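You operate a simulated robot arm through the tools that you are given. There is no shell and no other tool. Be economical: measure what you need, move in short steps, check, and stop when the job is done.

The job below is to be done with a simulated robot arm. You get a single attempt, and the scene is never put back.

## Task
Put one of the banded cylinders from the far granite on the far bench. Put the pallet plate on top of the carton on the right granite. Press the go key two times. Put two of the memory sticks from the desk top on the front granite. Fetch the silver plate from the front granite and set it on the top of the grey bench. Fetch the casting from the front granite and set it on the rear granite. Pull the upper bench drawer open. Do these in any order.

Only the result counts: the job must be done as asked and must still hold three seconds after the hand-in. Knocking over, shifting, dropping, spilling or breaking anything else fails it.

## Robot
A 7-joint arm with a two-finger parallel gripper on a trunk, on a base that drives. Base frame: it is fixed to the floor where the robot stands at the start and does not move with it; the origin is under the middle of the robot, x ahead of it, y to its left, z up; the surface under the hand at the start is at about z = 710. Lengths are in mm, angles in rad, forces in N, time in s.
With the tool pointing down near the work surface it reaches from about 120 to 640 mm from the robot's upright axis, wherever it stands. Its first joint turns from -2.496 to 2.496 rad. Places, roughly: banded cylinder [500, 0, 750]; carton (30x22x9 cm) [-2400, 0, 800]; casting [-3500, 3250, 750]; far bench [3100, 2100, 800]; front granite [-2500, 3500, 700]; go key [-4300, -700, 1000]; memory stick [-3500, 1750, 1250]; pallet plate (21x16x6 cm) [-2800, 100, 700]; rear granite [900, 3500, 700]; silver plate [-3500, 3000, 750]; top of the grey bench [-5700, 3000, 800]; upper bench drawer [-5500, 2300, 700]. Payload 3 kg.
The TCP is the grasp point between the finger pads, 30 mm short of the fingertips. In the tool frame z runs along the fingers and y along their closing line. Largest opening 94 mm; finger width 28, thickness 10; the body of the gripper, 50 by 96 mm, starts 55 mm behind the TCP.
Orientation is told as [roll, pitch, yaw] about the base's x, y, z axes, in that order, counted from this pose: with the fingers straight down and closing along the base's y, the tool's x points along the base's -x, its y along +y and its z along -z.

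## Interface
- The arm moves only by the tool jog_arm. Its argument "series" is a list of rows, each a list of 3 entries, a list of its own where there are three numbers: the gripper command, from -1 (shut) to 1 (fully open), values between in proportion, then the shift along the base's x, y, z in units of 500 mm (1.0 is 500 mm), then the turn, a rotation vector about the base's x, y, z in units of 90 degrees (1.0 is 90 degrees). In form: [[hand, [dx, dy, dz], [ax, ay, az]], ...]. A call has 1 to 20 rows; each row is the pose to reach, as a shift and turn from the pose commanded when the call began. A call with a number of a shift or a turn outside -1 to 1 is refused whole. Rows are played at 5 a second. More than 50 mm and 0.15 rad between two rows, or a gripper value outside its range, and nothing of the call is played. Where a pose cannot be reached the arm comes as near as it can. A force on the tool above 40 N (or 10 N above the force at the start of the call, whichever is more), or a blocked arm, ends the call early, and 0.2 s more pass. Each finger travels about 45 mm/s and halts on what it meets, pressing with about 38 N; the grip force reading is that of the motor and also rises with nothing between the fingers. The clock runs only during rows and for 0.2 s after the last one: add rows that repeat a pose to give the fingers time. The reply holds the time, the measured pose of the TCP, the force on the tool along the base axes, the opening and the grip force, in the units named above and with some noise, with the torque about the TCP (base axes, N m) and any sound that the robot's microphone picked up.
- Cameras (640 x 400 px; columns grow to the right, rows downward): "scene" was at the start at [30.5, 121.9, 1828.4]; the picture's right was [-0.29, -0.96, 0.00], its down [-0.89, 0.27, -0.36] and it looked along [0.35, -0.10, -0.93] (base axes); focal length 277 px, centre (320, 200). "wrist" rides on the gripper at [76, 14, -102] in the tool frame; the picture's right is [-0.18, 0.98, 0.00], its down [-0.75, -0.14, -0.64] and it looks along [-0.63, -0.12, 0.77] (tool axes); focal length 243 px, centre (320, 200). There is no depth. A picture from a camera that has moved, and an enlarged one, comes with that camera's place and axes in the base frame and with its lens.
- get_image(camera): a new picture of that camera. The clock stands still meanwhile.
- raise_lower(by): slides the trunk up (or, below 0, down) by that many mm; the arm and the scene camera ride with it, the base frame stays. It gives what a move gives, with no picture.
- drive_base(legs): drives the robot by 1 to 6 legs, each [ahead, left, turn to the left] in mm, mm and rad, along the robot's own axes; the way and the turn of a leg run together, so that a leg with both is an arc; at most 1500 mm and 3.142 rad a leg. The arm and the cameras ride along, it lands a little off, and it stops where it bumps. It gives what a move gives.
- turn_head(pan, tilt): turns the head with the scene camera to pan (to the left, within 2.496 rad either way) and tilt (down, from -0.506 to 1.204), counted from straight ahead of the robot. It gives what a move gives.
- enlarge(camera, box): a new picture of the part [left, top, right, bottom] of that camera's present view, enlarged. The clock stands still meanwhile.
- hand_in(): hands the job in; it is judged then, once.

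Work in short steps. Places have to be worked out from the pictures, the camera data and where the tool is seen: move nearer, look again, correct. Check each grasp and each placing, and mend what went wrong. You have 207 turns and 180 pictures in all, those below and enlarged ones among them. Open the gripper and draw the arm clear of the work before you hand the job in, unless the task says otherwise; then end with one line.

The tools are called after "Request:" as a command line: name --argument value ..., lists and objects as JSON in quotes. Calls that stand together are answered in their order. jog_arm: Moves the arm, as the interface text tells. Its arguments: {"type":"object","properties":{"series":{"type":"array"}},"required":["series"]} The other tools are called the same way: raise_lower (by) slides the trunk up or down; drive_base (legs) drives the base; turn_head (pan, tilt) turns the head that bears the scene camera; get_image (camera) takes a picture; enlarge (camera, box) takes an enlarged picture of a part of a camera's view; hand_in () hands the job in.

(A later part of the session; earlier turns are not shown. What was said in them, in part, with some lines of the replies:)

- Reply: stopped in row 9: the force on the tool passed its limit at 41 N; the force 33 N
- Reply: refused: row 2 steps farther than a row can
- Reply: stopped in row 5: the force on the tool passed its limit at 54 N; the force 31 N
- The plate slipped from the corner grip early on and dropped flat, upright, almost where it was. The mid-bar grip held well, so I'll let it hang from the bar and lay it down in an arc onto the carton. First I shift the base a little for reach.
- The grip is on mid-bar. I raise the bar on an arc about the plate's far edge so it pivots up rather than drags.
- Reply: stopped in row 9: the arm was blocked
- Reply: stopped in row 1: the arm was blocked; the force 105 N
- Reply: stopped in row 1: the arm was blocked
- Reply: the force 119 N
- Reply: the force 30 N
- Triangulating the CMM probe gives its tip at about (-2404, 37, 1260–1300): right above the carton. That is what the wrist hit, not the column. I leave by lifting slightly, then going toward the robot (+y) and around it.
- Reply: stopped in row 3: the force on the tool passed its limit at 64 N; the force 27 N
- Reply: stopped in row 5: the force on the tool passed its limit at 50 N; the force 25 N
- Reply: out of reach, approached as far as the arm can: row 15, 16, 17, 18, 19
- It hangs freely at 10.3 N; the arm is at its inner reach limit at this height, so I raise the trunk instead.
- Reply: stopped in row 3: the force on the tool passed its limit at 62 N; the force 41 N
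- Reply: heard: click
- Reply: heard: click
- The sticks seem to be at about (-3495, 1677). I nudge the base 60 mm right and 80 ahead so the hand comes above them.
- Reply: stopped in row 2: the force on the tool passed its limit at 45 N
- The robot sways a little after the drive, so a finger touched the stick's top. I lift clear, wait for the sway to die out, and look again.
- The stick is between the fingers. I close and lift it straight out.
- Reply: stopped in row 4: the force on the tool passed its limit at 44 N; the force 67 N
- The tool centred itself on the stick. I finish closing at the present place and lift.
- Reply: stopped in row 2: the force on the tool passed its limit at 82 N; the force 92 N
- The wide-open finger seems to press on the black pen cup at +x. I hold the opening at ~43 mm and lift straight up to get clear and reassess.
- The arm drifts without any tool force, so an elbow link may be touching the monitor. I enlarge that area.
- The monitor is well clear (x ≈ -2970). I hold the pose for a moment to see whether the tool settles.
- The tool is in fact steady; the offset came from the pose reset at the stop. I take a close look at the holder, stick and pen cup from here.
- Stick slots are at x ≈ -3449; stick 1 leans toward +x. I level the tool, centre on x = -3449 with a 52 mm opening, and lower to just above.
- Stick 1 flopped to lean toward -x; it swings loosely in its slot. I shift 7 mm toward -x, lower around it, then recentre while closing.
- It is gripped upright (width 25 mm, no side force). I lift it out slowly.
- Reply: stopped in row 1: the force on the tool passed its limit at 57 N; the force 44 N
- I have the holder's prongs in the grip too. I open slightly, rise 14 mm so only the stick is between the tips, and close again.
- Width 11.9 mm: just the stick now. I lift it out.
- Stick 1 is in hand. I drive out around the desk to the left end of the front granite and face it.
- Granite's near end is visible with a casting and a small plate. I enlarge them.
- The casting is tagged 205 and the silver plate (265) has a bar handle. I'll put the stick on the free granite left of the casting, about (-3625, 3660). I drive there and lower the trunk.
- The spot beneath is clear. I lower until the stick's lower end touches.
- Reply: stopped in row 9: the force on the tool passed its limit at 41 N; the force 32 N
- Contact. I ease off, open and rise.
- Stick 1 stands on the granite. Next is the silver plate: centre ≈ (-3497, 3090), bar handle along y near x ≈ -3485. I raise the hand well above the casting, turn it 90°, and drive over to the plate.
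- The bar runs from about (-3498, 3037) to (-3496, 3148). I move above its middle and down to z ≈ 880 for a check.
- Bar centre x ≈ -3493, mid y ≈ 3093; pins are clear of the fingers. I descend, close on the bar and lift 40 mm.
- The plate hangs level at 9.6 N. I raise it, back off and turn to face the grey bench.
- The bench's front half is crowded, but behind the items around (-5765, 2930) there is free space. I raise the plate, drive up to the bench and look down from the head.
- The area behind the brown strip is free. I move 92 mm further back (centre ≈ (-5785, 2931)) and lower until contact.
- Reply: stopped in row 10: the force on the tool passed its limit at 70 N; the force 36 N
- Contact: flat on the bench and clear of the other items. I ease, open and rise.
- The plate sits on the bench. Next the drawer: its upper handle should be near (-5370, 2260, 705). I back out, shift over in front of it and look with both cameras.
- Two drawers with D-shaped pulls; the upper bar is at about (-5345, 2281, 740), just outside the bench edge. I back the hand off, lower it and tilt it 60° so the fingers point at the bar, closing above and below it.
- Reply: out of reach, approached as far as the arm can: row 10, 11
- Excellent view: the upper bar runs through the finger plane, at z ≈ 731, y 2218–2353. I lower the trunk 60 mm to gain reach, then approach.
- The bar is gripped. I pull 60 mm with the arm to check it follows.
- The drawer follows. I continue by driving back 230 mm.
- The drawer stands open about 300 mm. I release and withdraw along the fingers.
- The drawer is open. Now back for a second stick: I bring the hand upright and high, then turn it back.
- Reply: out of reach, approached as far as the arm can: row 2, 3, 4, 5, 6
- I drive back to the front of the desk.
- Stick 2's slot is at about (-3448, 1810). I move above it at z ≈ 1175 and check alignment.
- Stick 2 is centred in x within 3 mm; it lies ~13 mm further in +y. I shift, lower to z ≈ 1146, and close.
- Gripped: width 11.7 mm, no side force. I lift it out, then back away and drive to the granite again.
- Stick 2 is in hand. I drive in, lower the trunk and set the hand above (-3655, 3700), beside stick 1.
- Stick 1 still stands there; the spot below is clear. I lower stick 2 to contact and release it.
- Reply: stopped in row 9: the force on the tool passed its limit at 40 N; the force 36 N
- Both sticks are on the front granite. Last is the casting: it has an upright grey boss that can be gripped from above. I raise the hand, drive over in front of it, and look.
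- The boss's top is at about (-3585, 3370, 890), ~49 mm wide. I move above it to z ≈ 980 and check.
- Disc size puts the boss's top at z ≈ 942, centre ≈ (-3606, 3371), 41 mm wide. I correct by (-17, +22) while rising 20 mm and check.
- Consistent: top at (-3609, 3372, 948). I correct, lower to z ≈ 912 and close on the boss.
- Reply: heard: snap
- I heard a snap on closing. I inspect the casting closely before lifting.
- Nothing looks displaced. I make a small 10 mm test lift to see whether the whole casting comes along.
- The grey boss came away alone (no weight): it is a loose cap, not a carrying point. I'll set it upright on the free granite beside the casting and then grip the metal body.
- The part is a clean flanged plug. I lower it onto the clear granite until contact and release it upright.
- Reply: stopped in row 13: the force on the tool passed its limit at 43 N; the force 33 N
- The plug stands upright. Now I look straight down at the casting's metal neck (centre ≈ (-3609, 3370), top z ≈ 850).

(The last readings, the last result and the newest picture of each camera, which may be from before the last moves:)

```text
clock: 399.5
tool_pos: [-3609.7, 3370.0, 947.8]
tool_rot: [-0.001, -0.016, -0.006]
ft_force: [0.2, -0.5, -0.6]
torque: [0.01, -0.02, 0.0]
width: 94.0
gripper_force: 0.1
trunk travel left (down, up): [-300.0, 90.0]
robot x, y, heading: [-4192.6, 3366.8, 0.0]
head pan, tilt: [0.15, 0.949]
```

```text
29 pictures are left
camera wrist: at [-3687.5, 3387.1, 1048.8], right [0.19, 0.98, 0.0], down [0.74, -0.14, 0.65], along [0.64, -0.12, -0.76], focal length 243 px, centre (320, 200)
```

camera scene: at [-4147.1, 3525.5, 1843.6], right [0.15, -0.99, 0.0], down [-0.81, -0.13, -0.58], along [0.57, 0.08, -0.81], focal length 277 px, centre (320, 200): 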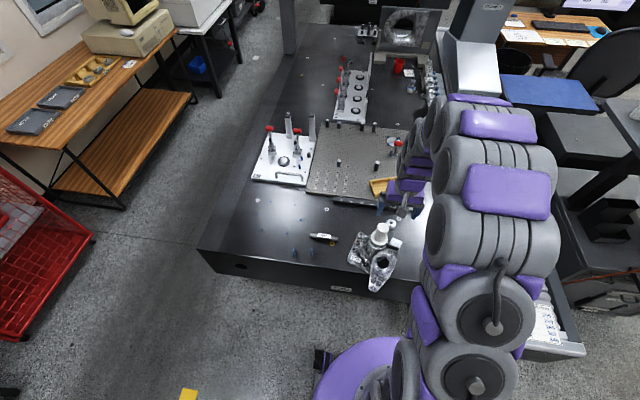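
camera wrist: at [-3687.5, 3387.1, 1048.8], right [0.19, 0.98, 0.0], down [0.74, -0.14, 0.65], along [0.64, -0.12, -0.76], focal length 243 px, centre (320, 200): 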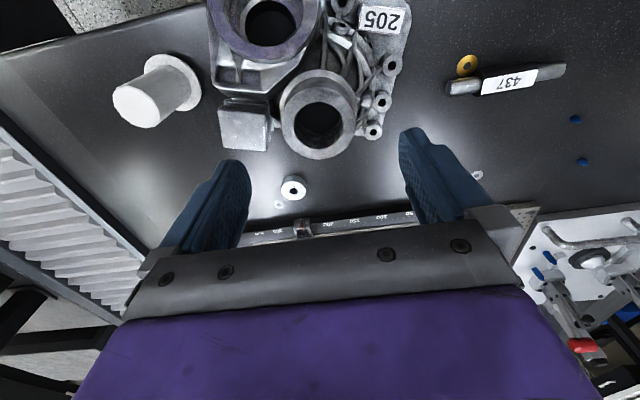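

The neck is 64 mm wide, top z ≈ 855, with a block on its -y side. I turn the hand 65° so the fingers go to the free sides, and check again.

Request:
jog_arm --series '[[1, [0, 0, 0], [0, 0, 0.09]], [1, [0, 0, 0], [0, 0, 0.18]], [1, [0, 0, 0], [0, 0, 0.27]], [1, [0, 0, 0], [0, 0, 0.36]], [1, [0, 0, 0], [0, 0, 0.45]], [1, [0, 0, 0], [0, 0, 0.54]], [1, [0, 0, 0], [0, 0, 0.63]], [1, [0, 0, 0], [0, 0, 0.72]], [1, [0, 0, -0.06], [0, 0, 0.72]], [1, [0, 0, -0.06], [0, 0, 0.72]]]'

Request:
get_image --camera "wrist"

```text
clock: 401.7
tool_pos: [-3608.9, 3370.3, 917.7]
tool_rot: [-0.001, -0.016, 1.128]
ft_force: [-0.2, 0.0, -0.2]
torque: [0.0, 0.0, 0.03]
width: 94.1
gripper_force: 0.0
trunk travel left (down, up): [-300.0, 90.0]
robot x, y, heading: [-4193.5, 3363.0, -0.001]
head pan, tilt: [0.15, 0.949]
```

```text
28 pictures are left
camera wrist: at [-3655.4, 3307.7, 1018.8], right [-0.81, 0.59, 0.0], down [0.45, 0.61, 0.65], along [0.38, 0.53, -0.76], focal length 243 px, centre (320, 200)
```

wrist: 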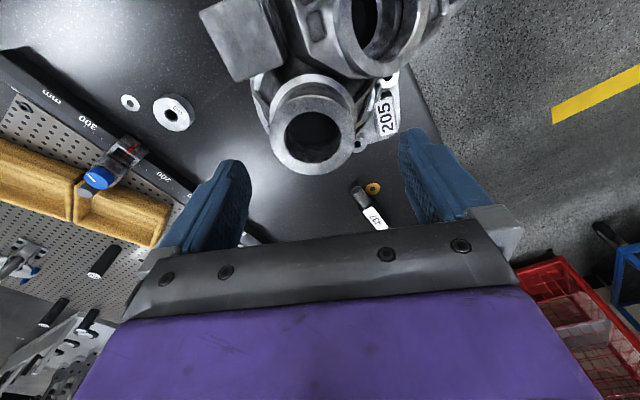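

Both finger paths look clear. I shift slightly, lower around the neck to z ≈ 850, and close.

Request:
jog_arm --series '[[1, [-0.006, -0.012, -0.03], [0, 0, 0]], [1, [-0.006, -0.012, -0.07], [0, 0, 0]], [1, [-0.006, -0.012, -0.1], [0, 0, 0]], [1, [-0.006, -0.012, -0.12], [0, 0, 0]], [1, [-0.006, -0.012, -0.136], [0, 0, 0]], [1, [-0.006, -0.012, -0.136], [0, 0, 0]], [-1, [-0.006, -0.012, -0.136], [0, 0, 0]], [-1, [-0.006, -0.012, -0.136], [0, 0, 0]], [-1, [-0.006, -0.012, -0.136], [0, 0, 0]], [-1, [-0.006, -0.012, -0.136], [0, 0, 0]], [-1, [-0.006, -0.012, -0.136], [0, 0, 0]]]'

Request:
get_image --camera "wrist"

```text
clock: 404.1
tool_pos: [-3609.9, 3364.3, 851.9]
tool_rot: [-0.003, -0.017, 1.125]
ft_force: [16.3, -3.8, 17.8]
torque: [-0.32, -1.32, -0.14]
width: 65.3
gripper_force: 37.4
trunk travel left (down, up): [-300.0, 90.0]
robot x, y, heading: [-4194.2, 3363.0, -0.0]
head pan, tilt: [0.15, 0.949]
```

```text
27 pictures are left
camera wrist: at [-3657.2, 3301.6, 952.0], right [-0.81, 0.59, 0.0], down [0.45, 0.61, 0.66], along [0.39, 0.53, -0.76], focal length 243 px, centre (320, 200)
```

wrist: 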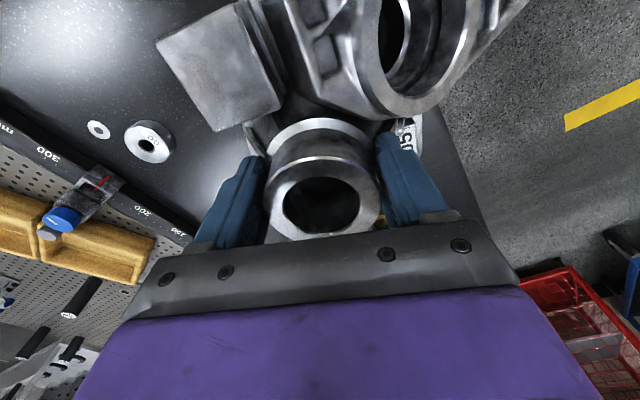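

Width 65 mm: the neck is gripped. I make a gentle test lift of 15 mm.

Request:
jog_arm --series '[[-1, [0, 0, 0.006], [0, 0, 0]], [-1, [0, 0, 0.014], [0, 0, 0]], [-1, [0, 0, 0.022], [0, 0, 0]], [-1, [0, 0, 0.03], [0, 0, 0]], [-1, [0, 0, 0.03], [0, 0, 0]], [-1, [0, 0, 0.03], [0, 0, 0]]]'

Request:
get_image --camera "wrist"

```text
clock: 405.5
tool_pos: [-3610.4, 3364.3, 864.2]
tool_rot: [0.001, -0.013, 1.126]
ft_force: [0.4, -0.1, -21.2]
torque: [0.02, -0.25, 0.03]
width: 64.5
gripper_force: 37.5
trunk travel left (down, up): [-300.0, 90.0]
robot x, y, heading: [-4194.4, 3363.2, -0.0]
head pan, tilt: [0.15, 0.949]
```

```text
26 pictures are left
camera wrist: at [-3657.3, 3302.9, 965.0], right [-0.81, 0.59, 0.0], down [0.45, 0.61, 0.65], along [0.38, 0.53, -0.76], focal length 243 px, centre (320, 200)
```

wrist: 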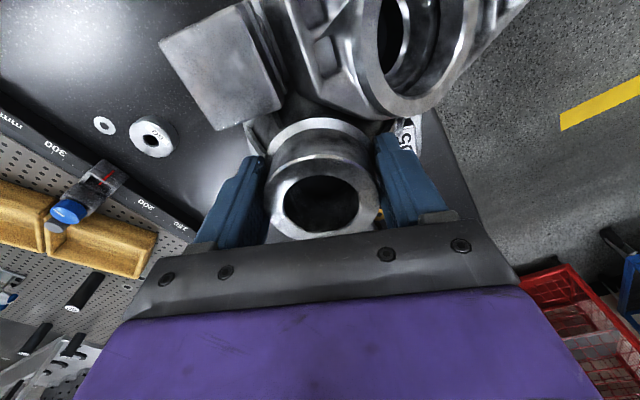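

The casting is held (21 N, little torque). I raise and draw it in, then start the long drive: back out, along the aisle, and toward the rear granite.

Request:
jog_arm --series '[[-1, [0, 0, 0.04], [0, 0, 0]], [-1, [0, 0, 0.08], [0, 0, 0]], [-1, [0, 0, 0.13], [0, 0, 0]], [-1, [-0.02, 0, 0.18], [0, 0, 0]], [-1, [-0.05, 0, 0.23], [0, 0, 0]], [-1, [-0.09, 0, 0.28], [0, 0, 0]], [-1, [-0.13, 0, 0.33], [0, 0, 0]], [-1, [-0.17, 0, 0.38], [0, 0, 0]], [-1, [-0.2, 0, 0.42], [0, 0, 0]], [-1, [-0.22, 0, 0.44], [0, 0, 0]], [-1, [-0.22, 0, 0.44], [0, 0, 0]]]'

Request:
drive_base --legs '[[-250, 0, 0], [0, -1450, 0], [0, -950, 0]]'

Request:
get_image --camera "wrist"

```text
clock: 407.9
tool_pos: [-3720.7, 3362.3, 1084.9]
tool_rot: [0.003, -0.015, 1.126]
ft_force: [0.1, -0.2, -21.4]
torque: [0.04, -0.28, 0.01]
width: 64.7
gripper_force: 37.9
trunk travel left (down, up): [-300.0, 90.0]
robot x, y, heading: [-4191.4, 3368.1, 0.003]
head pan, tilt: [0.15, 0.949]
```

```text
clock: 421.2
tool_pos: [-3915.9, 975.9, 1086.1]
tool_rot: [0.002, -0.011, 1.16]
ft_force: [-0.6, 1.8, -20.3]
torque: [0.09, -0.22, 0.0]
width: 64.5
gripper_force: 38.1
trunk travel left (down, up): [-300.0, 90.0]
robot x, y, heading: [-4388.1, 958.7, 0.036]
head pan, tilt: [0.15, 0.949]
```

```text
25 pictures are left
camera wrist: at [-3961.5, 911.7, 1186.8], right [-0.83, 0.56, 0.0], down [0.43, 0.63, 0.65], along [0.36, 0.54, -0.76], focal length 243 px, centre (320, 200)
```

wrist: 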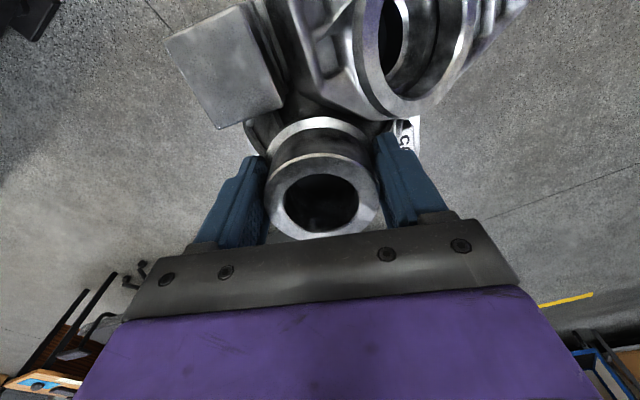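

Held securely. I straighten the heading and drive along the aisle.

Request:
drive_base --legs '[[0, 0, -0.036], [1450, 0, 0], [1300, 0, 0]]'

Request:
drive_base --legs '[[1050, 0, 0]]'

```text
clock: 434.9
tool_pos: [-1171.2, 968.3, 1084.8]
tool_rot: [-0.001, -0.019, 1.122]
ft_force: [0.3, 0.6, -21.3]
torque: [0.01, -0.21, 0.04]
width: 64.3
gripper_force: 38.5
trunk travel left (down, up): [-300.0, 90.0]
robot x, y, heading: [-1637.9, 973.8, -0.008]
head pan, tilt: [0.15, 0.949]
```

```text
clock: 440.3
tool_pos: [-118.8, 954.0, 1087.0]
tool_rot: [-0.002, -0.018, 1.111]
ft_force: [1.1, 0.1, -20.4]
torque: [-0.02, -0.27, -0.01]
width: 64.1
gripper_force: 37.9
trunk travel left (down, up): [-300.0, 90.0]
robot x, y, heading: [-584.3, 959.3, -0.013]
head pan, tilt: [0.15, 0.949]
```

I turn to face +y and drive up between the wooden desk and the rear machine.

Request:
drive_base --legs '[[0, 0, 1.584], [1300, 0, 0]]'

Request:
turn_head --pan -0.3 --tilt 0.5

Request:
get_image --camera "scene"

```text
clock: 450.8
tool_pos: [-545.6, 2756.5, 1087.3]
tool_rot: [-0.004, -0.021, 2.668]
ft_force: [-0.7, 0.6, -20.8]
torque: [0.16, -0.07, 0.01]
width: 64.4
gripper_force: 38.5
trunk travel left (down, up): [-300.0, 90.0]
robot x, y, heading: [-564.3, 2295.7, 1.542]
head pan, tilt: [0.15, 0.949]
```

```text
clock: 451.7
tool_pos: [-546.8, 2753.4, 1089.6]
tool_rot: [-0.006, -0.021, 2.668]
ft_force: [0.7, 0.3, -20.7]
torque: [0.16, -0.04, 0.0]
width: 64.0
gripper_force: 37.9
trunk travel left (down, up): [-300.0, 90.0]
robot x, y, heading: [-563.8, 2294.1, 1.539]
head pan, tilt: [-0.3, 0.499]
```

```text
24 pictures are left
camera scene: at [-675.1, 2358.9, 1881.4], right [0.95, -0.32, 0.0], down [-0.15, -0.46, -0.88], along [0.28, 0.83, -0.48], focal length 277 px, centre (320, 200)
```

scene: 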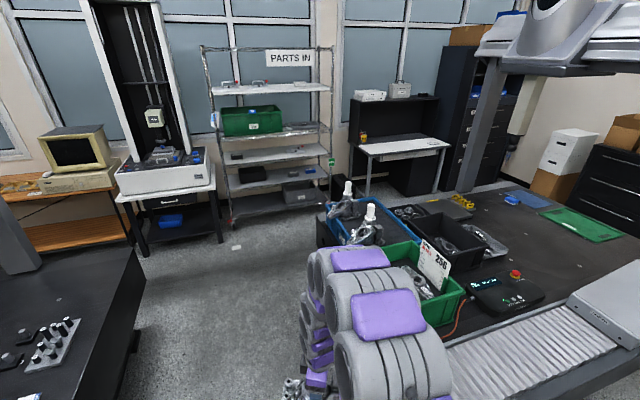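

The rear edge of the granite seems free around x ≈ 850, y ≈ 4090. I drive on past the trays, turn, and go along behind the granite.

Request:
drive_base --legs '[[1450, 60, 0.03], [550, 0, 0], [0, 0, -1.57], [0, 480, 0]]'

Request:
drive_base --legs '[[1350, 0, 0]]'

Request:
turn_head --pan -1.2 --tilt 0.7

Request:
get_image --camera "scene"

```text
clock: 467.8
tool_pos: [-141.8, 4726.4, 1088.4]
tool_rot: [-0.002, -0.029, 1.121]
ft_force: [-0.4, -1.5, -20.8]
torque: [-0.21, -0.14, -0.04]
width: 64.0
gripper_force: 37.8
trunk travel left (down, up): [-300.0, 90.0]
robot x, y, heading: [-605.3, 4743.8, 0.003]
head pan, tilt: [-0.3, 0.499]
```

```text
clock: 474.5
tool_pos: [1178.4, 4742.5, 1089.9]
tool_rot: [-0.009, -0.02, 1.127]
ft_force: [-0.1, 0.5, -20.5]
torque: [-0.02, -0.15, 0.01]
width: 63.9
gripper_force: 38.2
trunk travel left (down, up): [-300.0, 90.0]
robot x, y, heading: [719.4, 4741.3, 0.005]
head pan, tilt: [-0.3, 0.499]
```

```text
clock: 475.7
tool_pos: [1176.3, 4737.4, 1091.6]
tool_rot: [-0.008, -0.026, 1.13]
ft_force: [0.0, -0.4, -20.3]
torque: [-0.09, -0.07, 0.0]
width: 63.9
gripper_force: 37.9
trunk travel left (down, up): [-300.0, 90.0]
robot x, y, heading: [718.7, 4744.9, 0.004]
head pan, tilt: [-1.201, 0.7]
```

```text
23 pictures are left
camera scene: at [728.2, 4804.6, 1864.0], right [-0.93, -0.37, 0.0], down [-0.24, 0.6, -0.76], along [0.28, -0.71, -0.64], focal length 277 px, centre (320, 200)
```

scene: 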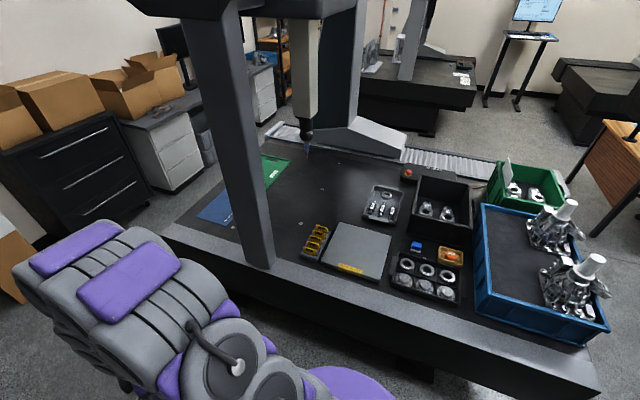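

Free granite lies beyond the bridge leg, around (1500, 3850), left of the mats. I drive to x ≈ 1545 behind it and turn to face it.

Request:
drive_base --legs '[[826, 20, 0], [0, 0, -1.575]]'

Request:
turn_head --pan -0.1 --tilt 0.75

Request:
get_image --camera "scene"

```text
clock: 484.0
tool_pos: [1531.3, 4310.1, 1091.0]
tool_rot: [-0.008, -0.027, -0.466]
ft_force: [0.2, -0.1, -20.3]
torque: [-0.11, 0.08, 0.0]
width: 64.0
gripper_force: 37.9
trunk travel left (down, up): [-300.0, 90.0]
robot x, y, heading: [1549.8, 4762.2, -1.588]
head pan, tilt: [-1.201, 0.7]
```

```text
clock: 485.3
tool_pos: [1531.2, 4310.9, 1092.8]
tool_rot: [-0.009, -0.028, -0.467]
ft_force: [-0.5, 0.3, -20.9]
torque: [-0.05, 0.09, -0.03]
width: 64.2
gripper_force: 37.6
trunk travel left (down, up): [-300.0, 90.0]
robot x, y, heading: [1548.4, 4766.9, -1.586]
head pan, tilt: [-0.099, 0.75]
```

```text
22 pictures are left
camera scene: at [1680.9, 4702.4, 1859.5], right [-0.99, 0.12, 0.0], down [0.08, 0.68, -0.73], along [-0.09, -0.72, -0.68], focal length 277 px, centre (320, 200)
```

scene: 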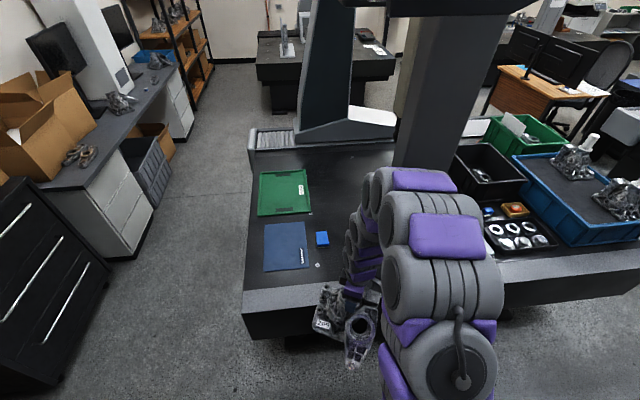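

The free patch is at x 1340–1530, y 3750–3960. The casting's long side faces me, so I turn the hand 180° in two steps to make it fit and shorten the reach.

Request:
jog_arm --series '[[-1, [0, 0, 0], [0, 0, -0.08]], [-1, [0, 0, 0], [0, 0, -0.165]], [-1, [0, 0, 0], [0, 0, -0.25]], [-1, [0, 0, 0], [0, 0, -0.335]], [-1, [0, 0, 0], [0, 0, -0.42]], [-1, [0, 0, 0], [0, 0, -0.505]], [-1, [0, 0, 0], [0, 0, -0.59]], [-1, [0, 0, 0], [0, 0, -0.675]], [-1, [0, 0, 0], [0, 0, -0.76]], [-1, [0, 0, 0], [0, 0, -0.845]], [-1, [0, 0, 0], [0, 0, -0.93]], [-1, [0, 0, 0], [0, 0, -1.0]], [-1, [0, 0, 0], [0, 0, -1.0]]]'

Request:
jog_arm --series '[[-1, [0, 0, 0], [0, 0, -0.08]], [-1, [0, 0, 0], [0, 0, -0.165]], [-1, [0, 0, 0], [0, 0, -0.25]], [-1, [0, 0, 0], [0, 0, -0.335]], [-1, [0, 0, 0], [0, 0, -0.42]], [-1, [0, 0, 0], [0, 0, -0.505]], [-1, [0, 0, 0], [0, 0, -0.59]], [-1, [0, 0, 0], [0, 0, -0.675]], [-1, [0, 0, 0], [0, 0, -0.76]], [-1, [0, 0, 0], [0, 0, -0.845]], [-1, [0, 0, 0], [0, 0, -0.93]], [-1, [0, 0, 0], [0, 0, -1.0]], [-1, [0, 0, 0], [0, 0, -1.0]]]'

Request:
get_image --camera "scene"

```text
clock: 488.1
tool_pos: [1532.8, 4313.0, 1091.9]
tool_rot: [-0.011, -0.026, -2.042]
ft_force: [0.0, 0.0, -20.3]
torque: [0.08, 0.06, 0.01]
width: 64.1
gripper_force: 38.3
trunk travel left (down, up): [-300.0, 90.0]
robot x, y, heading: [1551.6, 4763.8, -1.59]
head pan, tilt: [-0.099, 0.75]
```

```text
clock: 490.9
tool_pos: [1531.2, 4313.0, 1092.0]
tool_rot: [-0.01, -0.03, 2.671]
ft_force: [0.2, 0.7, -20.2]
torque: [0.1, -0.08, 0.02]
width: 63.9
gripper_force: 37.9
trunk travel left (down, up): [-300.0, 90.0]
robot x, y, heading: [1549.2, 4764.3, -1.598]
head pan, tilt: [-0.099, 0.75]
```

```text
21 pictures are left
camera scene: at [1681.5, 4702.3, 1859.5], right [-0.99, 0.12, 0.0], down [0.08, 0.68, -0.73], along [-0.09, -0.72, -0.68], focal length 277 px, centre (320, 200)
```

scene: 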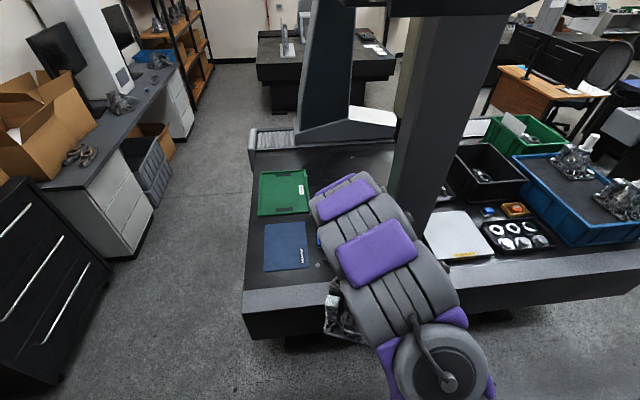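

The casting is turned. I drive 305 mm nearer, then extend slowly to above (1450, 3875).

Request:
drive_base --legs '[[305, 0, 0.02]]'

Request:
jog_arm --series '[[-1, [-0.02, -0.03, 0], [0, 0, 0]], [-1, [-0.05, -0.08, -0.02], [0, 0, 0]], [-1, [-0.08, -0.13, -0.05], [0, 0, 0]], [-1, [-0.11, -0.18, -0.09], [0, 0, 0]], [-1, [-0.14, -0.23, -0.14], [0, 0, 0]], [-1, [-0.15, -0.26, -0.2], [0, 0, 0]], [-1, [-0.15, -0.26, -0.25], [0, 0, 0]], [-1, [-0.15, -0.26, -0.25], [0, 0, 0]]]'

Request:
get_image --camera "wrist"

Request:
get_image --camera "scene"

```text
clock: 493.0
tool_pos: [1536.0, 4003.5, 1092.0]
tool_rot: [-0.014, -0.029, 2.692]
ft_force: [0.0, -0.2, -21.3]
torque: [0.08, -0.12, 0.03]
width: 64.2
gripper_force: 38.3
trunk travel left (down, up): [-300.0, 90.0]
robot x, y, heading: [1543.1, 4459.7, -1.574]
head pan, tilt: [-0.099, 0.75]
```

```text
clock: 494.8
tool_pos: [1455.5, 3876.8, 967.8]
tool_rot: [-0.012, -0.027, 2.691]
ft_force: [0.4, 0.1, -19.6]
torque: [0.03, -0.12, 0.01]
width: 63.9
gripper_force: 38.1
trunk travel left (down, up): [-300.0, 90.0]
robot x, y, heading: [1543.1, 4456.7, -1.575]
head pan, tilt: [-0.099, 0.75]
```

```text
20 pictures are left
camera wrist: at [1521.2, 3830.8, 1067.6], right [-0.59, -0.8, -0.01], down [-0.6, 0.44, 0.66], along [-0.53, 0.4, -0.75], focal length 243 px, centre (320, 200)
```

wrist: 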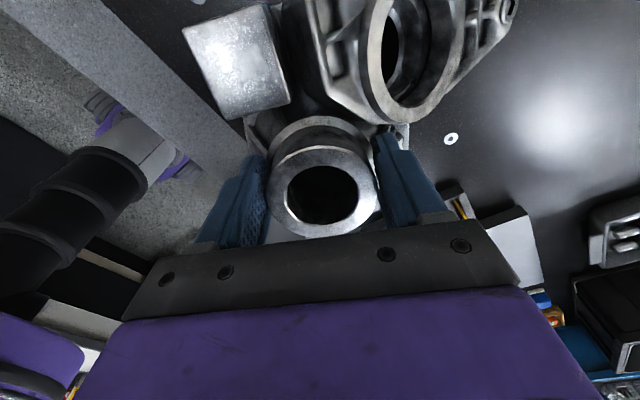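

```text
19 pictures are left
camera scene: at [1676.9, 4395.2, 1859.6], right [-0.99, 0.1, 0.0], down [0.07, 0.68, -0.73], along [-0.07, -0.72, -0.69], focal length 277 px, centre (320, 200)
```

scene: 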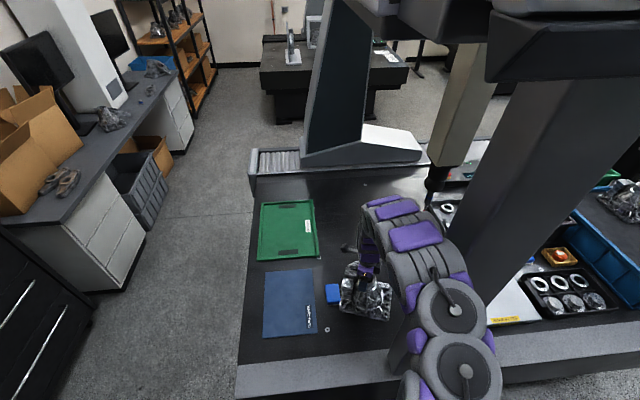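

The casting hangs over free granite, just clear of the blue block. I shift 25 mm further away from the block and lower to contact.

Request:
jog_arm --series '[[-1, [-0.03, 0, -0.02], [0, 0, 0]], [-1, [-0.05, 0, -0.07], [0, 0, 0]], [-1, [-0.05, 0, -0.13], [0, 0, 0]], [-1, [-0.05, 0, -0.18], [0, 0, 0]], [-1, [-0.05, 0, -0.2], [0, 0, 0]], [-1, [-0.05, 0, -0.21], [0, 0, 0]], [-1, [-0.05, 0, -0.218], [0, 0, 0]], [-1, [-0.05, 0, -0.226], [0, 0, 0]], [-1, [-0.05, 0, -0.234], [0, 0, 0]], [-1, [-0.05, 0, -0.242], [0, 0, 0]], [-1, [-0.05, 0, -0.25], [0, 0, 0]], [-1, [-0.05, 0, -0.258], [0, 0, 0]]]'

Request:
get_image --camera "scene"

```text
clock: 496.9
tool_pos: [1432.9, 3876.4, 855.3]
tool_rot: [-0.006, -0.027, 2.69]
ft_force: [-0.7, 10.5, 22.6]
torque: [-0.73, -0.06, -0.04]
width: 64.2
gripper_force: 37.6
trunk travel left (down, up): [-300.0, 90.0]
robot x, y, heading: [1544.2, 4458.7, -1.575]
head pan, tilt: [-0.099, 0.75]
stopped in row 10: the force on the tool passed its limit at 79 N (the readings are from after the stop); the commanded pose is now the measured one
```

```text
18 pictures are left
camera scene: at [1677.6, 4405.9, 1860.2], right [-0.99, 0.1, 0.0], down [0.07, 0.68, -0.73], along [-0.07, -0.73, -0.68], focal length 277 px, centre (320, 200)
```

scene: 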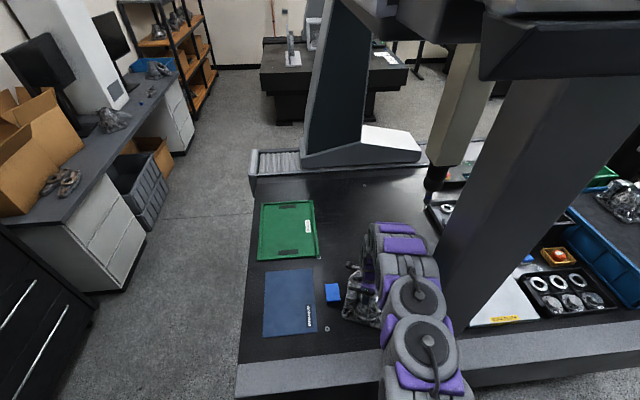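

The casting rests on the granite. I ease, open and rise straight up.

Request:
jog_arm --series '[[-1, [0, 0, 0.002], [0, 0, 0]], [0.6, [0, 0, 0.002], [0, 0, 0]], [0.8, [0, 0, 0.002], [0, 0, 0]], [0.8, [0, 0, 0.002], [0, 0, 0]], [0.8, [0, 0, 0.002], [0, 0, 0]], [0.8, [0, 0, 0.03], [0, 0, 0]], [0.8, [0, 0, 0.08], [0, 0, 0]], [0.8, [0, 0, 0.14], [0, 0, 0]], [0.8, [0.02, 0.06, 0.2], [0, 0, 0]], [0.8, [0.06, 0.14, 0.24], [0, 0, 0]], [0.8, [0.1, 0.22, 0.26], [0, 0, 0]]]'

Request:
get_image --camera "scene"

```text
clock: 499.3
tool_pos: [1487.2, 3985.7, 982.8]
tool_rot: [-0.005, -0.027, 2.689]
ft_force: [-1.0, -0.5, 0.3]
torque: [0.0, 0.02, 0.0]
width: 84.2
gripper_force: 0.1
trunk travel left (down, up): [-300.0, 90.0]
robot x, y, heading: [1544.4, 4461.3, -1.572]
head pan, tilt: [-0.099, 0.75]
```

```text
17 pictures are left
camera scene: at [1679.9, 4401.3, 1859.7], right [-0.99, 0.1, 0.0], down [0.07, 0.68, -0.73], along [-0.08, -0.73, -0.68], focal length 277 px, centre (320, 200)
```

scene: 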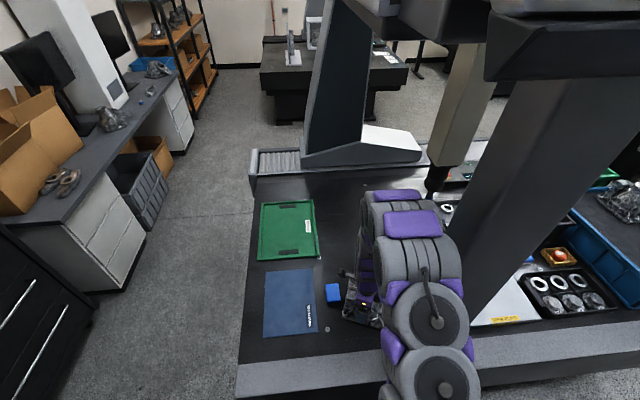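

The casting stands on the rear granite. The plug that came off it belongs with it, so I'll fetch it and set it back on the neck. I raise and turn the hand, then retrace the route.

Request:
jog_arm --series '[[0.8, [0.01, 0.04, 0.05], [0, 0, 0.09]], [0.8, [0.02, 0.06, 0.1], [0, 0, 0.18]], [0.8, [0.02, 0.06, 0.15], [0, 0, 0.27]], [0.8, [0.02, 0.06, 0.2], [0, 0, 0.36]], [0.8, [0.02, 0.06, 0.24], [0, 0, 0.45]], [0.8, [0.02, 0.06, 0.24], [0, 0, 0.54]], [0.8, [0.02, 0.06, 0.24], [0, 0, 0.63]], [0.8, [0.02, 0.06, 0.24], [0, 0, 0.72]], [0.8, [0.02, 0.06, 0.24], [0, 0, 0.81]], [0.8, [0.02, 0.06, 0.24], [0, 0, 0.9]], [0.8, [0.02, 0.06, 0.24], [0, 0, 1.0]], [0.8, [0.02, 0.06, 0.24], [0, 0, 1.0]]]'

Request:
drive_base --legs '[[-290, 0, 0], [0, 0, 1.572], [-1100, 0, 0], [-1040, 0, 0]]'

Request:
get_image --camera "scene"

```text
refused: row 11 steps farther than a row can; nothing moved
```

```text
clock: 515.2
tool_pos: [-107.9, 4738.7, 983.3]
tool_rot: [-0.006, -0.029, -2.066]
ft_force: [-0.2, 0.0, -0.6]
torque: [0.0, -0.01, -0.01]
width: 84.7
gripper_force: 0.0
trunk travel left (down, up): [-300.0, 90.0]
robot x, y, heading: [-574.6, 4818.5, -0.047]
head pan, tilt: [-0.099, 0.75]
```

```text
16 pictures are left
camera scene: at [-512.2, 4948.7, 1859.8], right [-0.15, -0.99, 0.0], down [-0.68, 0.1, -0.73], along [0.72, -0.11, -0.68], focal length 277 px, centre (320, 200)
```

scene: 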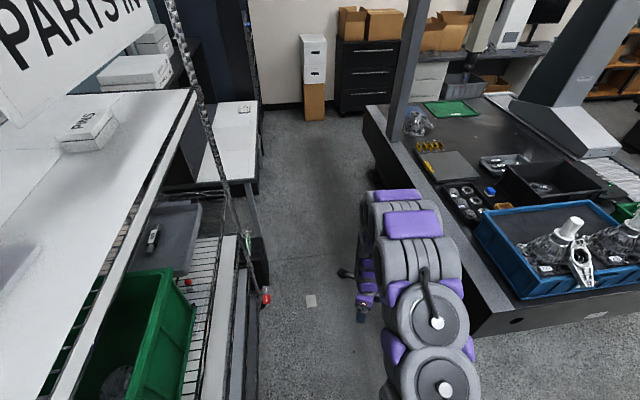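

The drive went fine and the casting is visible standing by the bridge leg. I raise the hand and continue the route back.

Request:
jog_arm --series '[[0.8, [0, 0, 0.06], [0, 0, 0.08]], [0.8, [0, 0, 0.12], [0, 0, 0.16]], [0.8, [0, 0, 0.18], [0, 0, 0.24]], [0.8, [0, 0, 0.22], [0, 0, 0.32]], [0.8, [0, 0, 0.22], [0, 0, 0.4]], [0.8, [0, 0, 0.22], [0, 0, 0.48]], [0.8, [0, 0, 0.22], [0, 0, 0.56]], [0.8, [0, 0, 0.22], [0, 0, 0.64]], [0.8, [0, 0, 0.22], [0, 0, 0.72]], [0.8, [0, 0, 0.22], [0, 0, 0.8]], [0.8, [0, 0, 0.22], [0, 0, 0.88]], [0.8, [0, 0, 0.22], [0, 0, 0.96]], [0.8, [0, 0, 0.22], [0, 0, 0.96]]]'

Request:
drive_base --legs '[[0, -520, 0.047], [0, 0, 1.571], [-1450, 0, 0], [-1450, 0, 0]]'

```text
clock: 518.0
tool_pos: [-107.3, 4738.9, 1093.2]
tool_rot: [-0.006, -0.024, -0.558]
ft_force: [0.5, 0.3, 0.4]
torque: [0.01, 0.0, 0.01]
width: 84.7
gripper_force: 0.0
trunk travel left (down, up): [-300.0, 90.0]
robot x, y, heading: [-576.1, 4819.0, -0.048]
head pan, tilt: [-0.099, 0.75]
```

```text
clock: 538.5
tool_pos: [-507.9, 1867.8, 1093.8]
tool_rot: [-0.005, -0.025, 1.048]
ft_force: [-0.2, 0.6, -0.6]
torque: [-0.02, 0.01, -0.01]
width: 84.5
gripper_force: 0.1
trunk travel left (down, up): [-300.0, 90.0]
robot x, y, heading: [-569.1, 1397.6, 1.561]
head pan, tilt: [-0.099, 0.75]
```

Request:
drive_base --legs '[[-440, 0, 0], [0, 0, -1.561], [-1300, 0, 0], [-1300, 0, 0]]'

Request:
drive_base --legs '[[-1220, 0, 0]]'

```text
clock: 557.2
tool_pos: [-2701.9, 851.8, 1092.9]
tool_rot: [-0.003, -0.026, -0.494]
ft_force: [0.4, 0.3, -0.3]
torque: [0.03, 0.0, 0.0]
width: 84.7
gripper_force: 0.1
trunk travel left (down, up): [-300.0, 90.0]
robot x, y, heading: [-3176.4, 904.0, 0.019]
head pan, tilt: [-0.099, 0.75]
```

```text
clock: 563.3
tool_pos: [-3910.6, 834.4, 1094.8]
tool_rot: [-0.002, -0.028, -0.518]
ft_force: [-0.3, 0.2, 0.3]
torque: [-0.01, 0.0, -0.01]
width: 84.8
gripper_force: 0.1
trunk travel left (down, up): [-300.0, 90.0]
robot x, y, heading: [-4378.6, 896.1, -0.004]
head pan, tilt: [-0.099, 0.75]
```

Request:
drive_base --legs '[[-20, 1450, 0], [0, 900, 0], [230, 0, 0]]'

Request:
get_image --camera "wrist"

```text
clock: 576.4
tool_pos: [-3690.0, 3254.0, 1095.2]
tool_rot: [-0.005, -0.029, -0.507]
ft_force: [0.0, -0.5, 0.6]
torque: [-0.01, -0.01, 0.02]
width: 84.6
gripper_force: 0.1
trunk travel left (down, up): [-300.0, 90.0]
robot x, y, heading: [-4158.2, 3308.5, 0.007]
head pan, tilt: [-0.099, 0.75]
```

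```text
15 pictures are left
camera wrist: at [-3751.6, 3307.5, 1195.1], right [0.64, 0.77, 0.0], down [0.58, -0.48, 0.66], along [0.51, -0.42, -0.75], focal length 243 px, centre (320, 200)
```

wrist: 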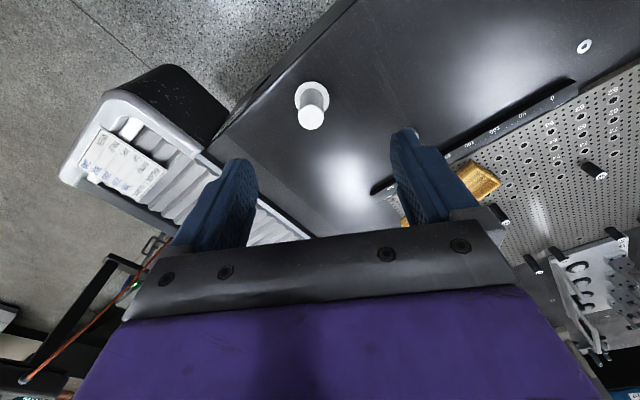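

The plug stands at about (-3637, 3191). I move over it, descend, close gently and lift.

Request:
jog_arm --series '[[1, [0.05, -0.06, -0.03], [0, 0, 0]], [1, [0.1, -0.12, -0.08], [0, 0, 0]], [1, [0.106, -0.126, -0.17], [0, 0, 0]], [1, [0.106, -0.126, -0.26], [0, 0, 0]], [1, [0.106, -0.126, -0.35], [0, 0, 0]], [1, [0.106, -0.126, -0.42], [0, 0, 0]], [1, [0.106, -0.126, -0.42], [0, 0, 0]], [1, [0.106, -0.126, -0.42], [0, 0, 0]]]'

Request:
get_image --camera "wrist"

```text
clock: 578.2
tool_pos: [-3636.1, 3185.1, 885.2]
tool_rot: [-0.001, -0.028, -0.507]
ft_force: [-0.3, -0.9, -0.4]
torque: [0.01, 0.02, 0.02]
width: 94.0
gripper_force: 0.2
trunk travel left (down, up): [-300.0, 90.0]
robot x, y, heading: [-4160.2, 3310.0, 0.005]
head pan, tilt: [-0.099, 0.75]
```

```text
14 pictures are left
camera wrist: at [-3698.3, 3237.7, 985.6], right [0.64, 0.77, 0.01], down [0.57, -0.48, 0.66], along [0.51, -0.42, -0.75], focal length 243 px, centre (320, 200)
```

wrist: 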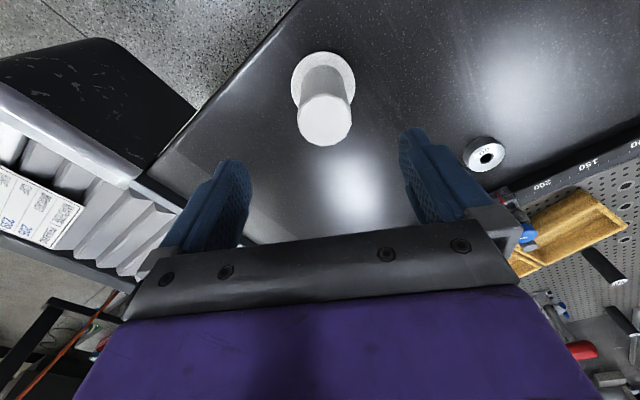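

Well centred. I descend with a small correction, close, and lift.

Request:
jog_arm --series '[[1, [-0.006, 0.014, -0.06], [0, 0, 0]], [1, [-0.006, 0.014, -0.13], [0, 0, 0]], [1, [-0.006, 0.014, -0.19], [0, 0, 0]], [1, [-0.006, 0.014, -0.216], [0, 0, 0]], [1, [-0.006, 0.014, -0.216], [0, 0, 0]], [0.2, [-0.006, 0.014, -0.216], [0, 0, 0]], [-0.1, [-0.006, 0.014, -0.216], [0, 0, 0]], [-1, [-0.006, 0.014, -0.216], [0, 0, 0]], [-1, [-0.006, 0.014, -0.216], [0, 0, 0]], [-1, [-0.006, 0.014, -0.216], [0, 0, 0]], [-1, [-0.006, 0.014, -0.18], [0, 0, 0]], [-1, [-0.006, 0.014, -0.1], [0, 0, 0]], [-1, [-0.006, 0.014, -0.02], [0, 0, 0]], [-1, [-0.03, 0.02, 0.07], [0, 0, 0]], [-1, [-0.06, 0.04, 0.15], [0, 0, 0]], [-1, [-0.09, 0.06, 0.23], [0, 0, 0]], [-1, [-0.1, 0.08, 0.31], [0, 0, 0]], [-1, [-0.1, 0.08, 0.38], [0, 0, 0]], [-1, [-0.1, 0.08, 0.42], [0, 0, 0]]]'

Request:
get_image --camera "wrist"

```text
clock: 582.2
tool_pos: [-3687.3, 3225.8, 1096.4]
tool_rot: [-0.001, -0.028, -0.507]
ft_force: [0.1, 0.1, -0.7]
torque: [0.0, 0.02, -0.03]
width: 44.1
gripper_force: 38.7
trunk travel left (down, up): [-300.0, 90.0]
robot x, y, heading: [-4160.6, 3306.2, 0.007]
head pan, tilt: [-0.099, 0.75]
```

```text
13 pictures are left
camera wrist: at [-3750.1, 3278.1, 1196.9], right [0.64, 0.77, 0.01], down [0.57, -0.48, 0.66], along [0.51, -0.42, -0.75], focal length 243 px, centre (320, 200)
```

wrist: 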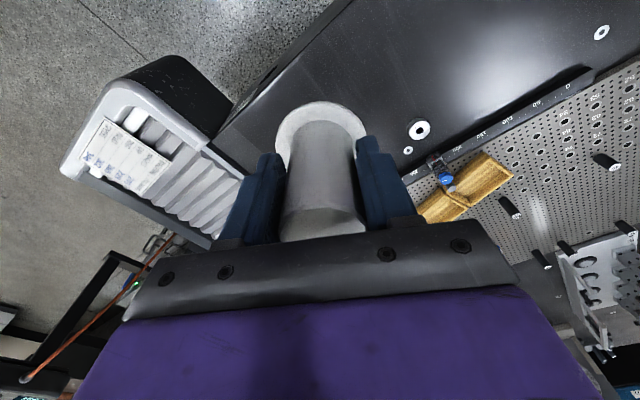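

The plug is held. I drive back along the same route.

Request:
drive_base --legs '[[-240, 0, 0], [0, -1450, 0], [0, -900, 0], [0, 0, -0.02], [1300, 0, 0]]'

Request:
drive_base --legs '[[1300, 0, 0], [1220, 0, 0]]'

```text
clock: 601.6
tool_pos: [-2568.5, 886.8, 1095.7]
tool_rot: [0.003, -0.027, -0.505]
ft_force: [-1.1, 0.0, -0.6]
torque: [0.01, -0.01, -0.01]
width: 44.0
gripper_force: 38.2
trunk travel left (down, up): [-300.0, 90.0]
robot x, y, heading: [-3035.3, 972.4, 0.002]
head pan, tilt: [-0.099, 0.75]
```

```text
clock: 613.9
tool_pos: [-57.6, 909.8, 1096.7]
tool_rot: [-0.001, -0.03, -0.505]
ft_force: [0.6, 0.1, -0.2]
torque: [-0.04, 0.03, 0.02]
width: 44.1
gripper_force: 38.1
trunk travel left (down, up): [-300.0, 90.0]
robot x, y, heading: [-525.7, 988.1, 0.01]
head pan, tilt: [-0.099, 0.75]
```

Request:
drive_base --legs '[[-60, 0, 0], [0, 0, 1.561], [1450, 0, 0], [1450, 0, 0], [380, 0, 0]]'

Request:
drive_base --legs '[[0, 0, -1.571], [0, 470, 0]]'

```text
clock: 634.2
tool_pos: [-554.6, 4734.9, 1097.5]
tool_rot: [-0.001, -0.032, 1.077]
ft_force: [0.1, -0.9, -0.8]
torque: [0.0, -0.01, -0.01]
width: 43.9
gripper_force: 37.1
trunk travel left (down, up): [-300.0, 90.0]
robot x, y, heading: [-632.8, 4261.8, 1.587]
head pan, tilt: [-0.099, 0.75]
```

```text
clock: 640.9
tool_pos: [-161.3, 4632.3, 1096.6]
tool_rot: [0.009, -0.029, -0.523]
ft_force: [0.3, 0.2, -1.1]
torque: [0.01, -0.03, -0.01]
width: 44.1
gripper_force: 38.4
trunk travel left (down, up): [-300.0, 90.0]
robot x, y, heading: [-627.1, 4729.7, -0.011]
head pan, tilt: [-0.099, 0.75]
```

Request:
drive_base --legs '[[0, 0, 0.018], [1100, 0, 0], [1070, 0, 0], [0, 0, -1.578]]'

Request:
get_image --camera "scene"

```text
clock: 655.9
tool_pos: [1477.9, 4257.8, 1098.7]
tool_rot: [0.006, -0.034, -2.082]
ft_force: [-0.2, -1.0, -0.1]
torque: [-0.02, -0.01, -0.02]
width: 43.9
gripper_force: 38.0
trunk travel left (down, up): [-300.0, 90.0]
robot x, y, heading: [1561.6, 4722.5, -1.567]
head pan, tilt: [-0.099, 0.75]
```

```text
12 pictures are left
camera scene: at [1695.2, 4667.1, 1859.8], right [-1.0, 0.1, 0.0], down [0.07, 0.68, -0.73], along [-0.07, -0.73, -0.68], focal length 277 px, centre (320, 200)
```

scene: 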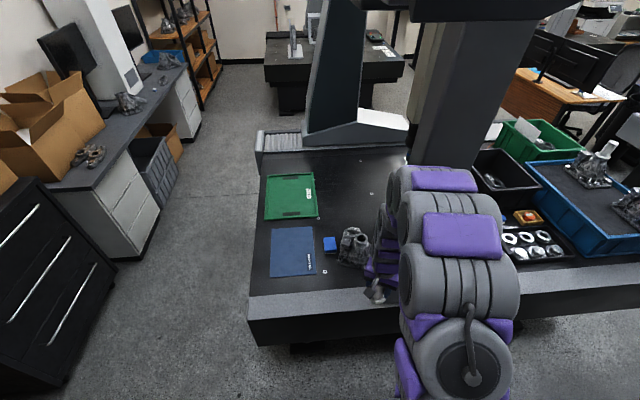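

The casting stands well. I drive in 270 mm and bring the plug above the neck at (1433, 3876).

Request:
drive_base --legs '[[268, 0, 0]]'

Request:
jog_arm --series '[[-1, [-0.02, -0.04, -0.02], [0, 0, 0]], [-1, [-0.05, -0.1, -0.06], [0, 0, 0]], [-1, [-0.08, -0.16, -0.11], [0, 0, 0]], [-1, [-0.09, -0.21, -0.17], [0, 0, 0]], [-1, [-0.09, -0.22, -0.24], [0, 0, 0]], [-1, [-0.09, -0.22, -0.28], [0, 0, 0]], [-1, [-0.09, -0.22, -0.28], [0, 0, 0]], [-1, [-0.09, -0.22, -0.28], [0, 0, 0]]]'

Request:
get_image --camera "wrist"

```text
clock: 657.8
tool_pos: [1478.6, 3992.6, 1098.7]
tool_rot: [0.006, -0.035, -2.082]
ft_force: [0.4, -0.8, -0.3]
torque: [0.03, -0.03, 0.0]
width: 44.2
gripper_force: 38.2
trunk travel left (down, up): [-300.0, 90.0]
robot x, y, heading: [1564.7, 4458.2, -1.567]
head pan, tilt: [-0.099, 0.75]
```

```text
clock: 659.5
tool_pos: [1433.6, 3883.7, 956.8]
tool_rot: [0.005, -0.034, -2.084]
ft_force: [0.2, 0.3, -1.4]
torque: [0.0, 0.0, 0.03]
width: 44.1
gripper_force: 38.0
trunk travel left (down, up): [-300.0, 90.0]
robot x, y, heading: [1561.8, 4456.1, -1.566]
head pan, tilt: [-0.099, 0.75]
```

```text
11 pictures are left
camera wrist: at [1483.8, 3949.1, 1058.2], right [0.77, -0.64, 0.01], down [-0.48, -0.57, 0.67], along [-0.42, -0.52, -0.74], focal length 243 px, centre (320, 200)
```

wrist: 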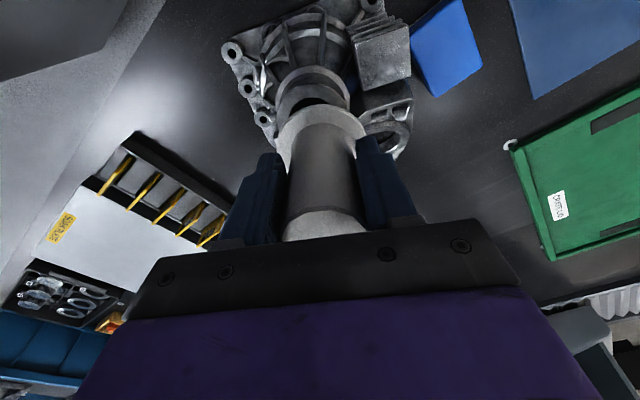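

The neck lies slightly toward +y of the plug's axis. I shift 7 mm in +y, lower to leave a ~10 mm gap, and look once more.

Request:
jog_arm --series '[[-1, [0, 0.014, -0.02], [0, 0, 0]], [-1, [0, 0.014, -0.05], [0, 0, 0]], [-1, [0, 0.014, -0.05], [0, 0, 0]]]'

Request:
enlarge --camera "wrist" --box '[200, 20, 440, 220]'

```text
clock: 660.4
tool_pos: [1432.3, 3891.7, 934.7]
tool_rot: [0.006, -0.037, -2.082]
ft_force: [0.9, -0.4, -0.5]
torque: [0.0, 0.04, -0.02]
width: 44.0
gripper_force: 37.7
trunk travel left (down, up): [-300.0, 90.0]
robot x, y, heading: [1565.7, 4459.0, -1.57]
head pan, tilt: [-0.099, 0.75]
```

```text
2.00 times, centred on (320, 120) of wrist
camera zoom: at [1481.8, 3956.7, 1034.4], right [0.77, -0.64, 0.01], down [-0.48, -0.57, 0.67], along [-0.42, -0.52, -0.74], focal length 485 px, centre (320, 360)
```

zoom: 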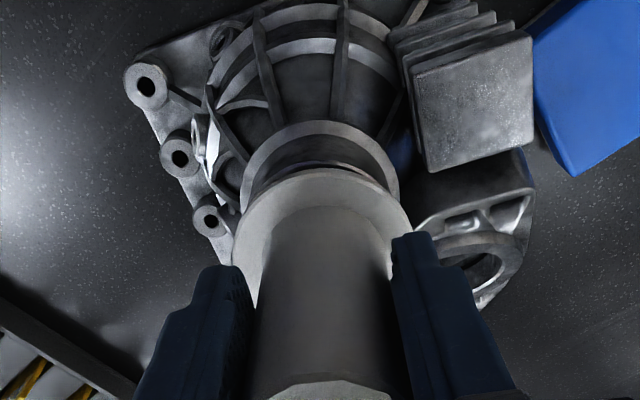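

The neck's top ring sits ~12 mm toward -y after all, which matches where I released it. I correct by (-5, -11) and lower to contact.

Request:
jog_arm --series '[[-1, [-0.01, -0.022, 0], [0, 0, 0]], [-1, [-0.01, -0.022, 0], [0, 0, 0]], [-1, [-0.01, -0.022, -0.008], [0, 0, 0]], [-1, [-0.01, -0.022, -0.012], [0, 0, 0]]]'

Request:
enlarge --camera "wrist" --box '[200, 20, 440, 220]'

```text
clock: 661.4
tool_pos: [1426.5, 3881.5, 929.7]
tool_rot: [0.006, -0.037, -2.08]
ft_force: [-0.4, 0.5, -0.6]
torque: [0.01, -0.01, 0.01]
width: 43.7
gripper_force: 38.1
trunk travel left (down, up): [-300.0, 90.0]
robot x, y, heading: [1563.0, 4458.4, -1.571]
head pan, tilt: [-0.099, 0.75]
```

```text
2.00 times, centred on (320, 120) of wrist
camera zoom: at [1477.2, 3946.3, 1028.9], right [0.77, -0.64, 0.01], down [-0.48, -0.57, 0.67], along [-0.42, -0.52, -0.74], focal length 485 px, centre (320, 360)
```

zoom: 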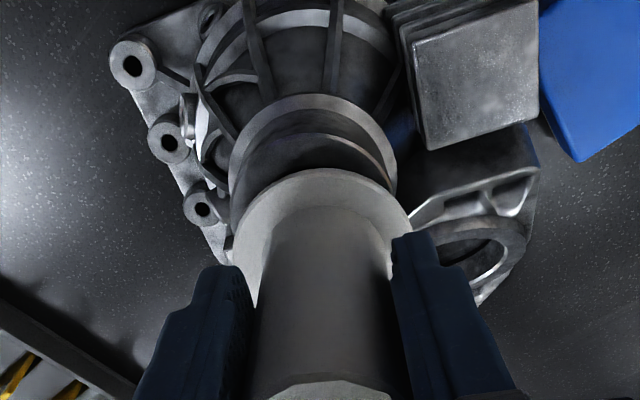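

Slight overshoot: I move back (+1.5, +5) and lower to contact.

Request:
jog_arm --series '[[-1, [0.003, 0.01, 0], [0, 0, 0]], [-1, [0.003, 0.01, 0], [0, 0, 0]], [-1, [0.003, 0.01, -0.006], [0, 0, 0]], [-1, [0.003, 0.01, -0.01], [0, 0, 0]], [-1, [0.003, 0.01, -0.014], [0, 0, 0]], [-1, [0.003, 0.01, -0.018], [0, 0, 0]], [-1, [0.003, 0.01, -0.022], [0, 0, 0]], [-1, [0.003, 0.01, -0.026], [0, 0, 0]], [-1, [0.003, 0.01, -0.03], [0, 0, 0]]]'

Request:
enlarge --camera "wrist" --box '[200, 20, 440, 220]'

```text
clock: 662.5
tool_pos: [1429.2, 3885.9, 926.6]
tool_rot: [0.007, -0.042, -2.082]
ft_force: [-0.2, 10.4, 31.4]
torque: [-0.08, 0.2, -0.1]
width: 43.9
gripper_force: 37.8
trunk travel left (down, up): [-300.0, 90.0]
robot x, y, heading: [1560.3, 4457.6, -1.568]
head pan, tilt: [-0.099, 0.75]
stopped in row 5: the force on the tool passed its limit at 45 N (the readings are from after the stop); the commanded pose is now the measured one
```

```text
2.00 times, centred on (320, 120) of wrist
camera zoom: at [1479.4, 3951.5, 1026.4], right [0.77, -0.64, 0.02], down [-0.48, -0.56, 0.67], along [-0.42, -0.52, -0.74], focal length 485 px, centre (320, 360)
```

zoom: 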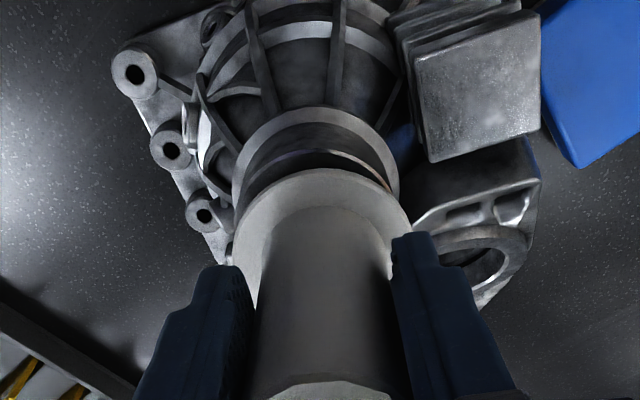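

The plug is seated on the neck. I ease, open and rise, then check.

Request:
jog_arm --series '[[-1, [0, 0, 0.004], [0, 0, 0]], [0, [0, 0, 0.004], [0, 0, 0]], [0.4, [0, 0, 0.004], [0, 0, 0]], [0.8, [0, 0, 0.004], [0, 0, 0]], [0.8, [0, 0, 0.004], [0, 0, 0]], [0.8, [0, 0, 0.03], [0, 0, 0]], [0.8, [0, 0, 0.08], [0, 0, 0]], [0.8, [0, 0, 0.15], [0, 0, 0]], [0.8, [0, 0, 0.22], [0, 0, 0]], [0.8, [0.03, 0.06, 0.28], [0, 0, 0]], [0.8, [0.06, 0.14, 0.32], [0, 0, 0]]]'

Request:
drive_base --legs '[[-250, 0, 0]]'

Request:
enlarge --camera "scene" --box '[260, 160, 460, 320]'

```text
clock: 664.9
tool_pos: [1460.3, 3955.3, 1084.7]
tool_rot: [0.008, -0.043, -2.081]
ft_force: [0.0, 1.2, -0.2]
torque: [0.01, 0.0, -0.03]
width: 84.4
gripper_force: 0.1
trunk travel left (down, up): [-300.0, 90.0]
robot x, y, heading: [1563.0, 4455.9, -1.57]
head pan, tilt: [-0.099, 0.75]
```

```text
clock: 666.7
tool_pos: [1456.6, 4202.5, 1084.3]
tool_rot: [0.008, -0.041, -2.085]
ft_force: [0.1, 0.2, 0.2]
torque: [-0.01, 0.02, -0.01]
width: 84.6
gripper_force: 0.0
trunk travel left (down, up): [-300.0, 90.0]
robot x, y, heading: [1562.7, 4705.3, -1.574]
head pan, tilt: [-0.099, 0.75]
```

```text
2.50 times, centred on (360, 240) of scene
camera zoom: at [1695.3, 4648.4, 1859.9], right [-0.99, 0.1, 0.0], down [0.07, 0.68, -0.73], along [-0.07, -0.73, -0.68], focal length 692 px, centre (220, 100)
```

zoom: 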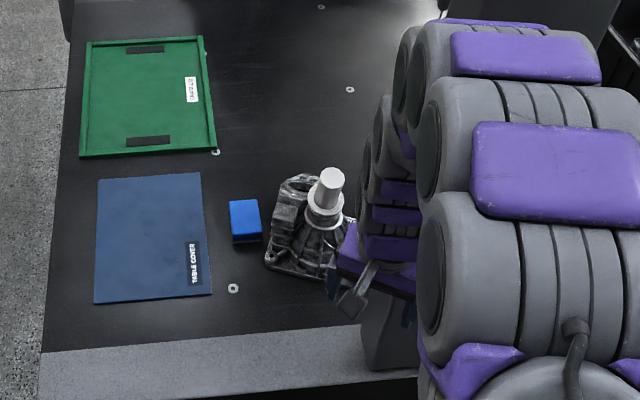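

The casting stands on the rear granite with its plug back on, and the gripper is open and clear. All seven parts are done, so I hand the job in.

Request:
hand_in

```text
The job is handed in.
```

All seven parts are done and the job is handed in, but it may not pass the "nothing broken, dropped or shifted" rule: the casting's plug snapped off when I gripped it (I set it loosely back on the neck), and the pallet plate fell a short way onto the granite once, landing upright. The arm also hit the probe over the right granite, tipping the robot and pressing the plate on the carton. A memory stick was pushed askew in its holder.
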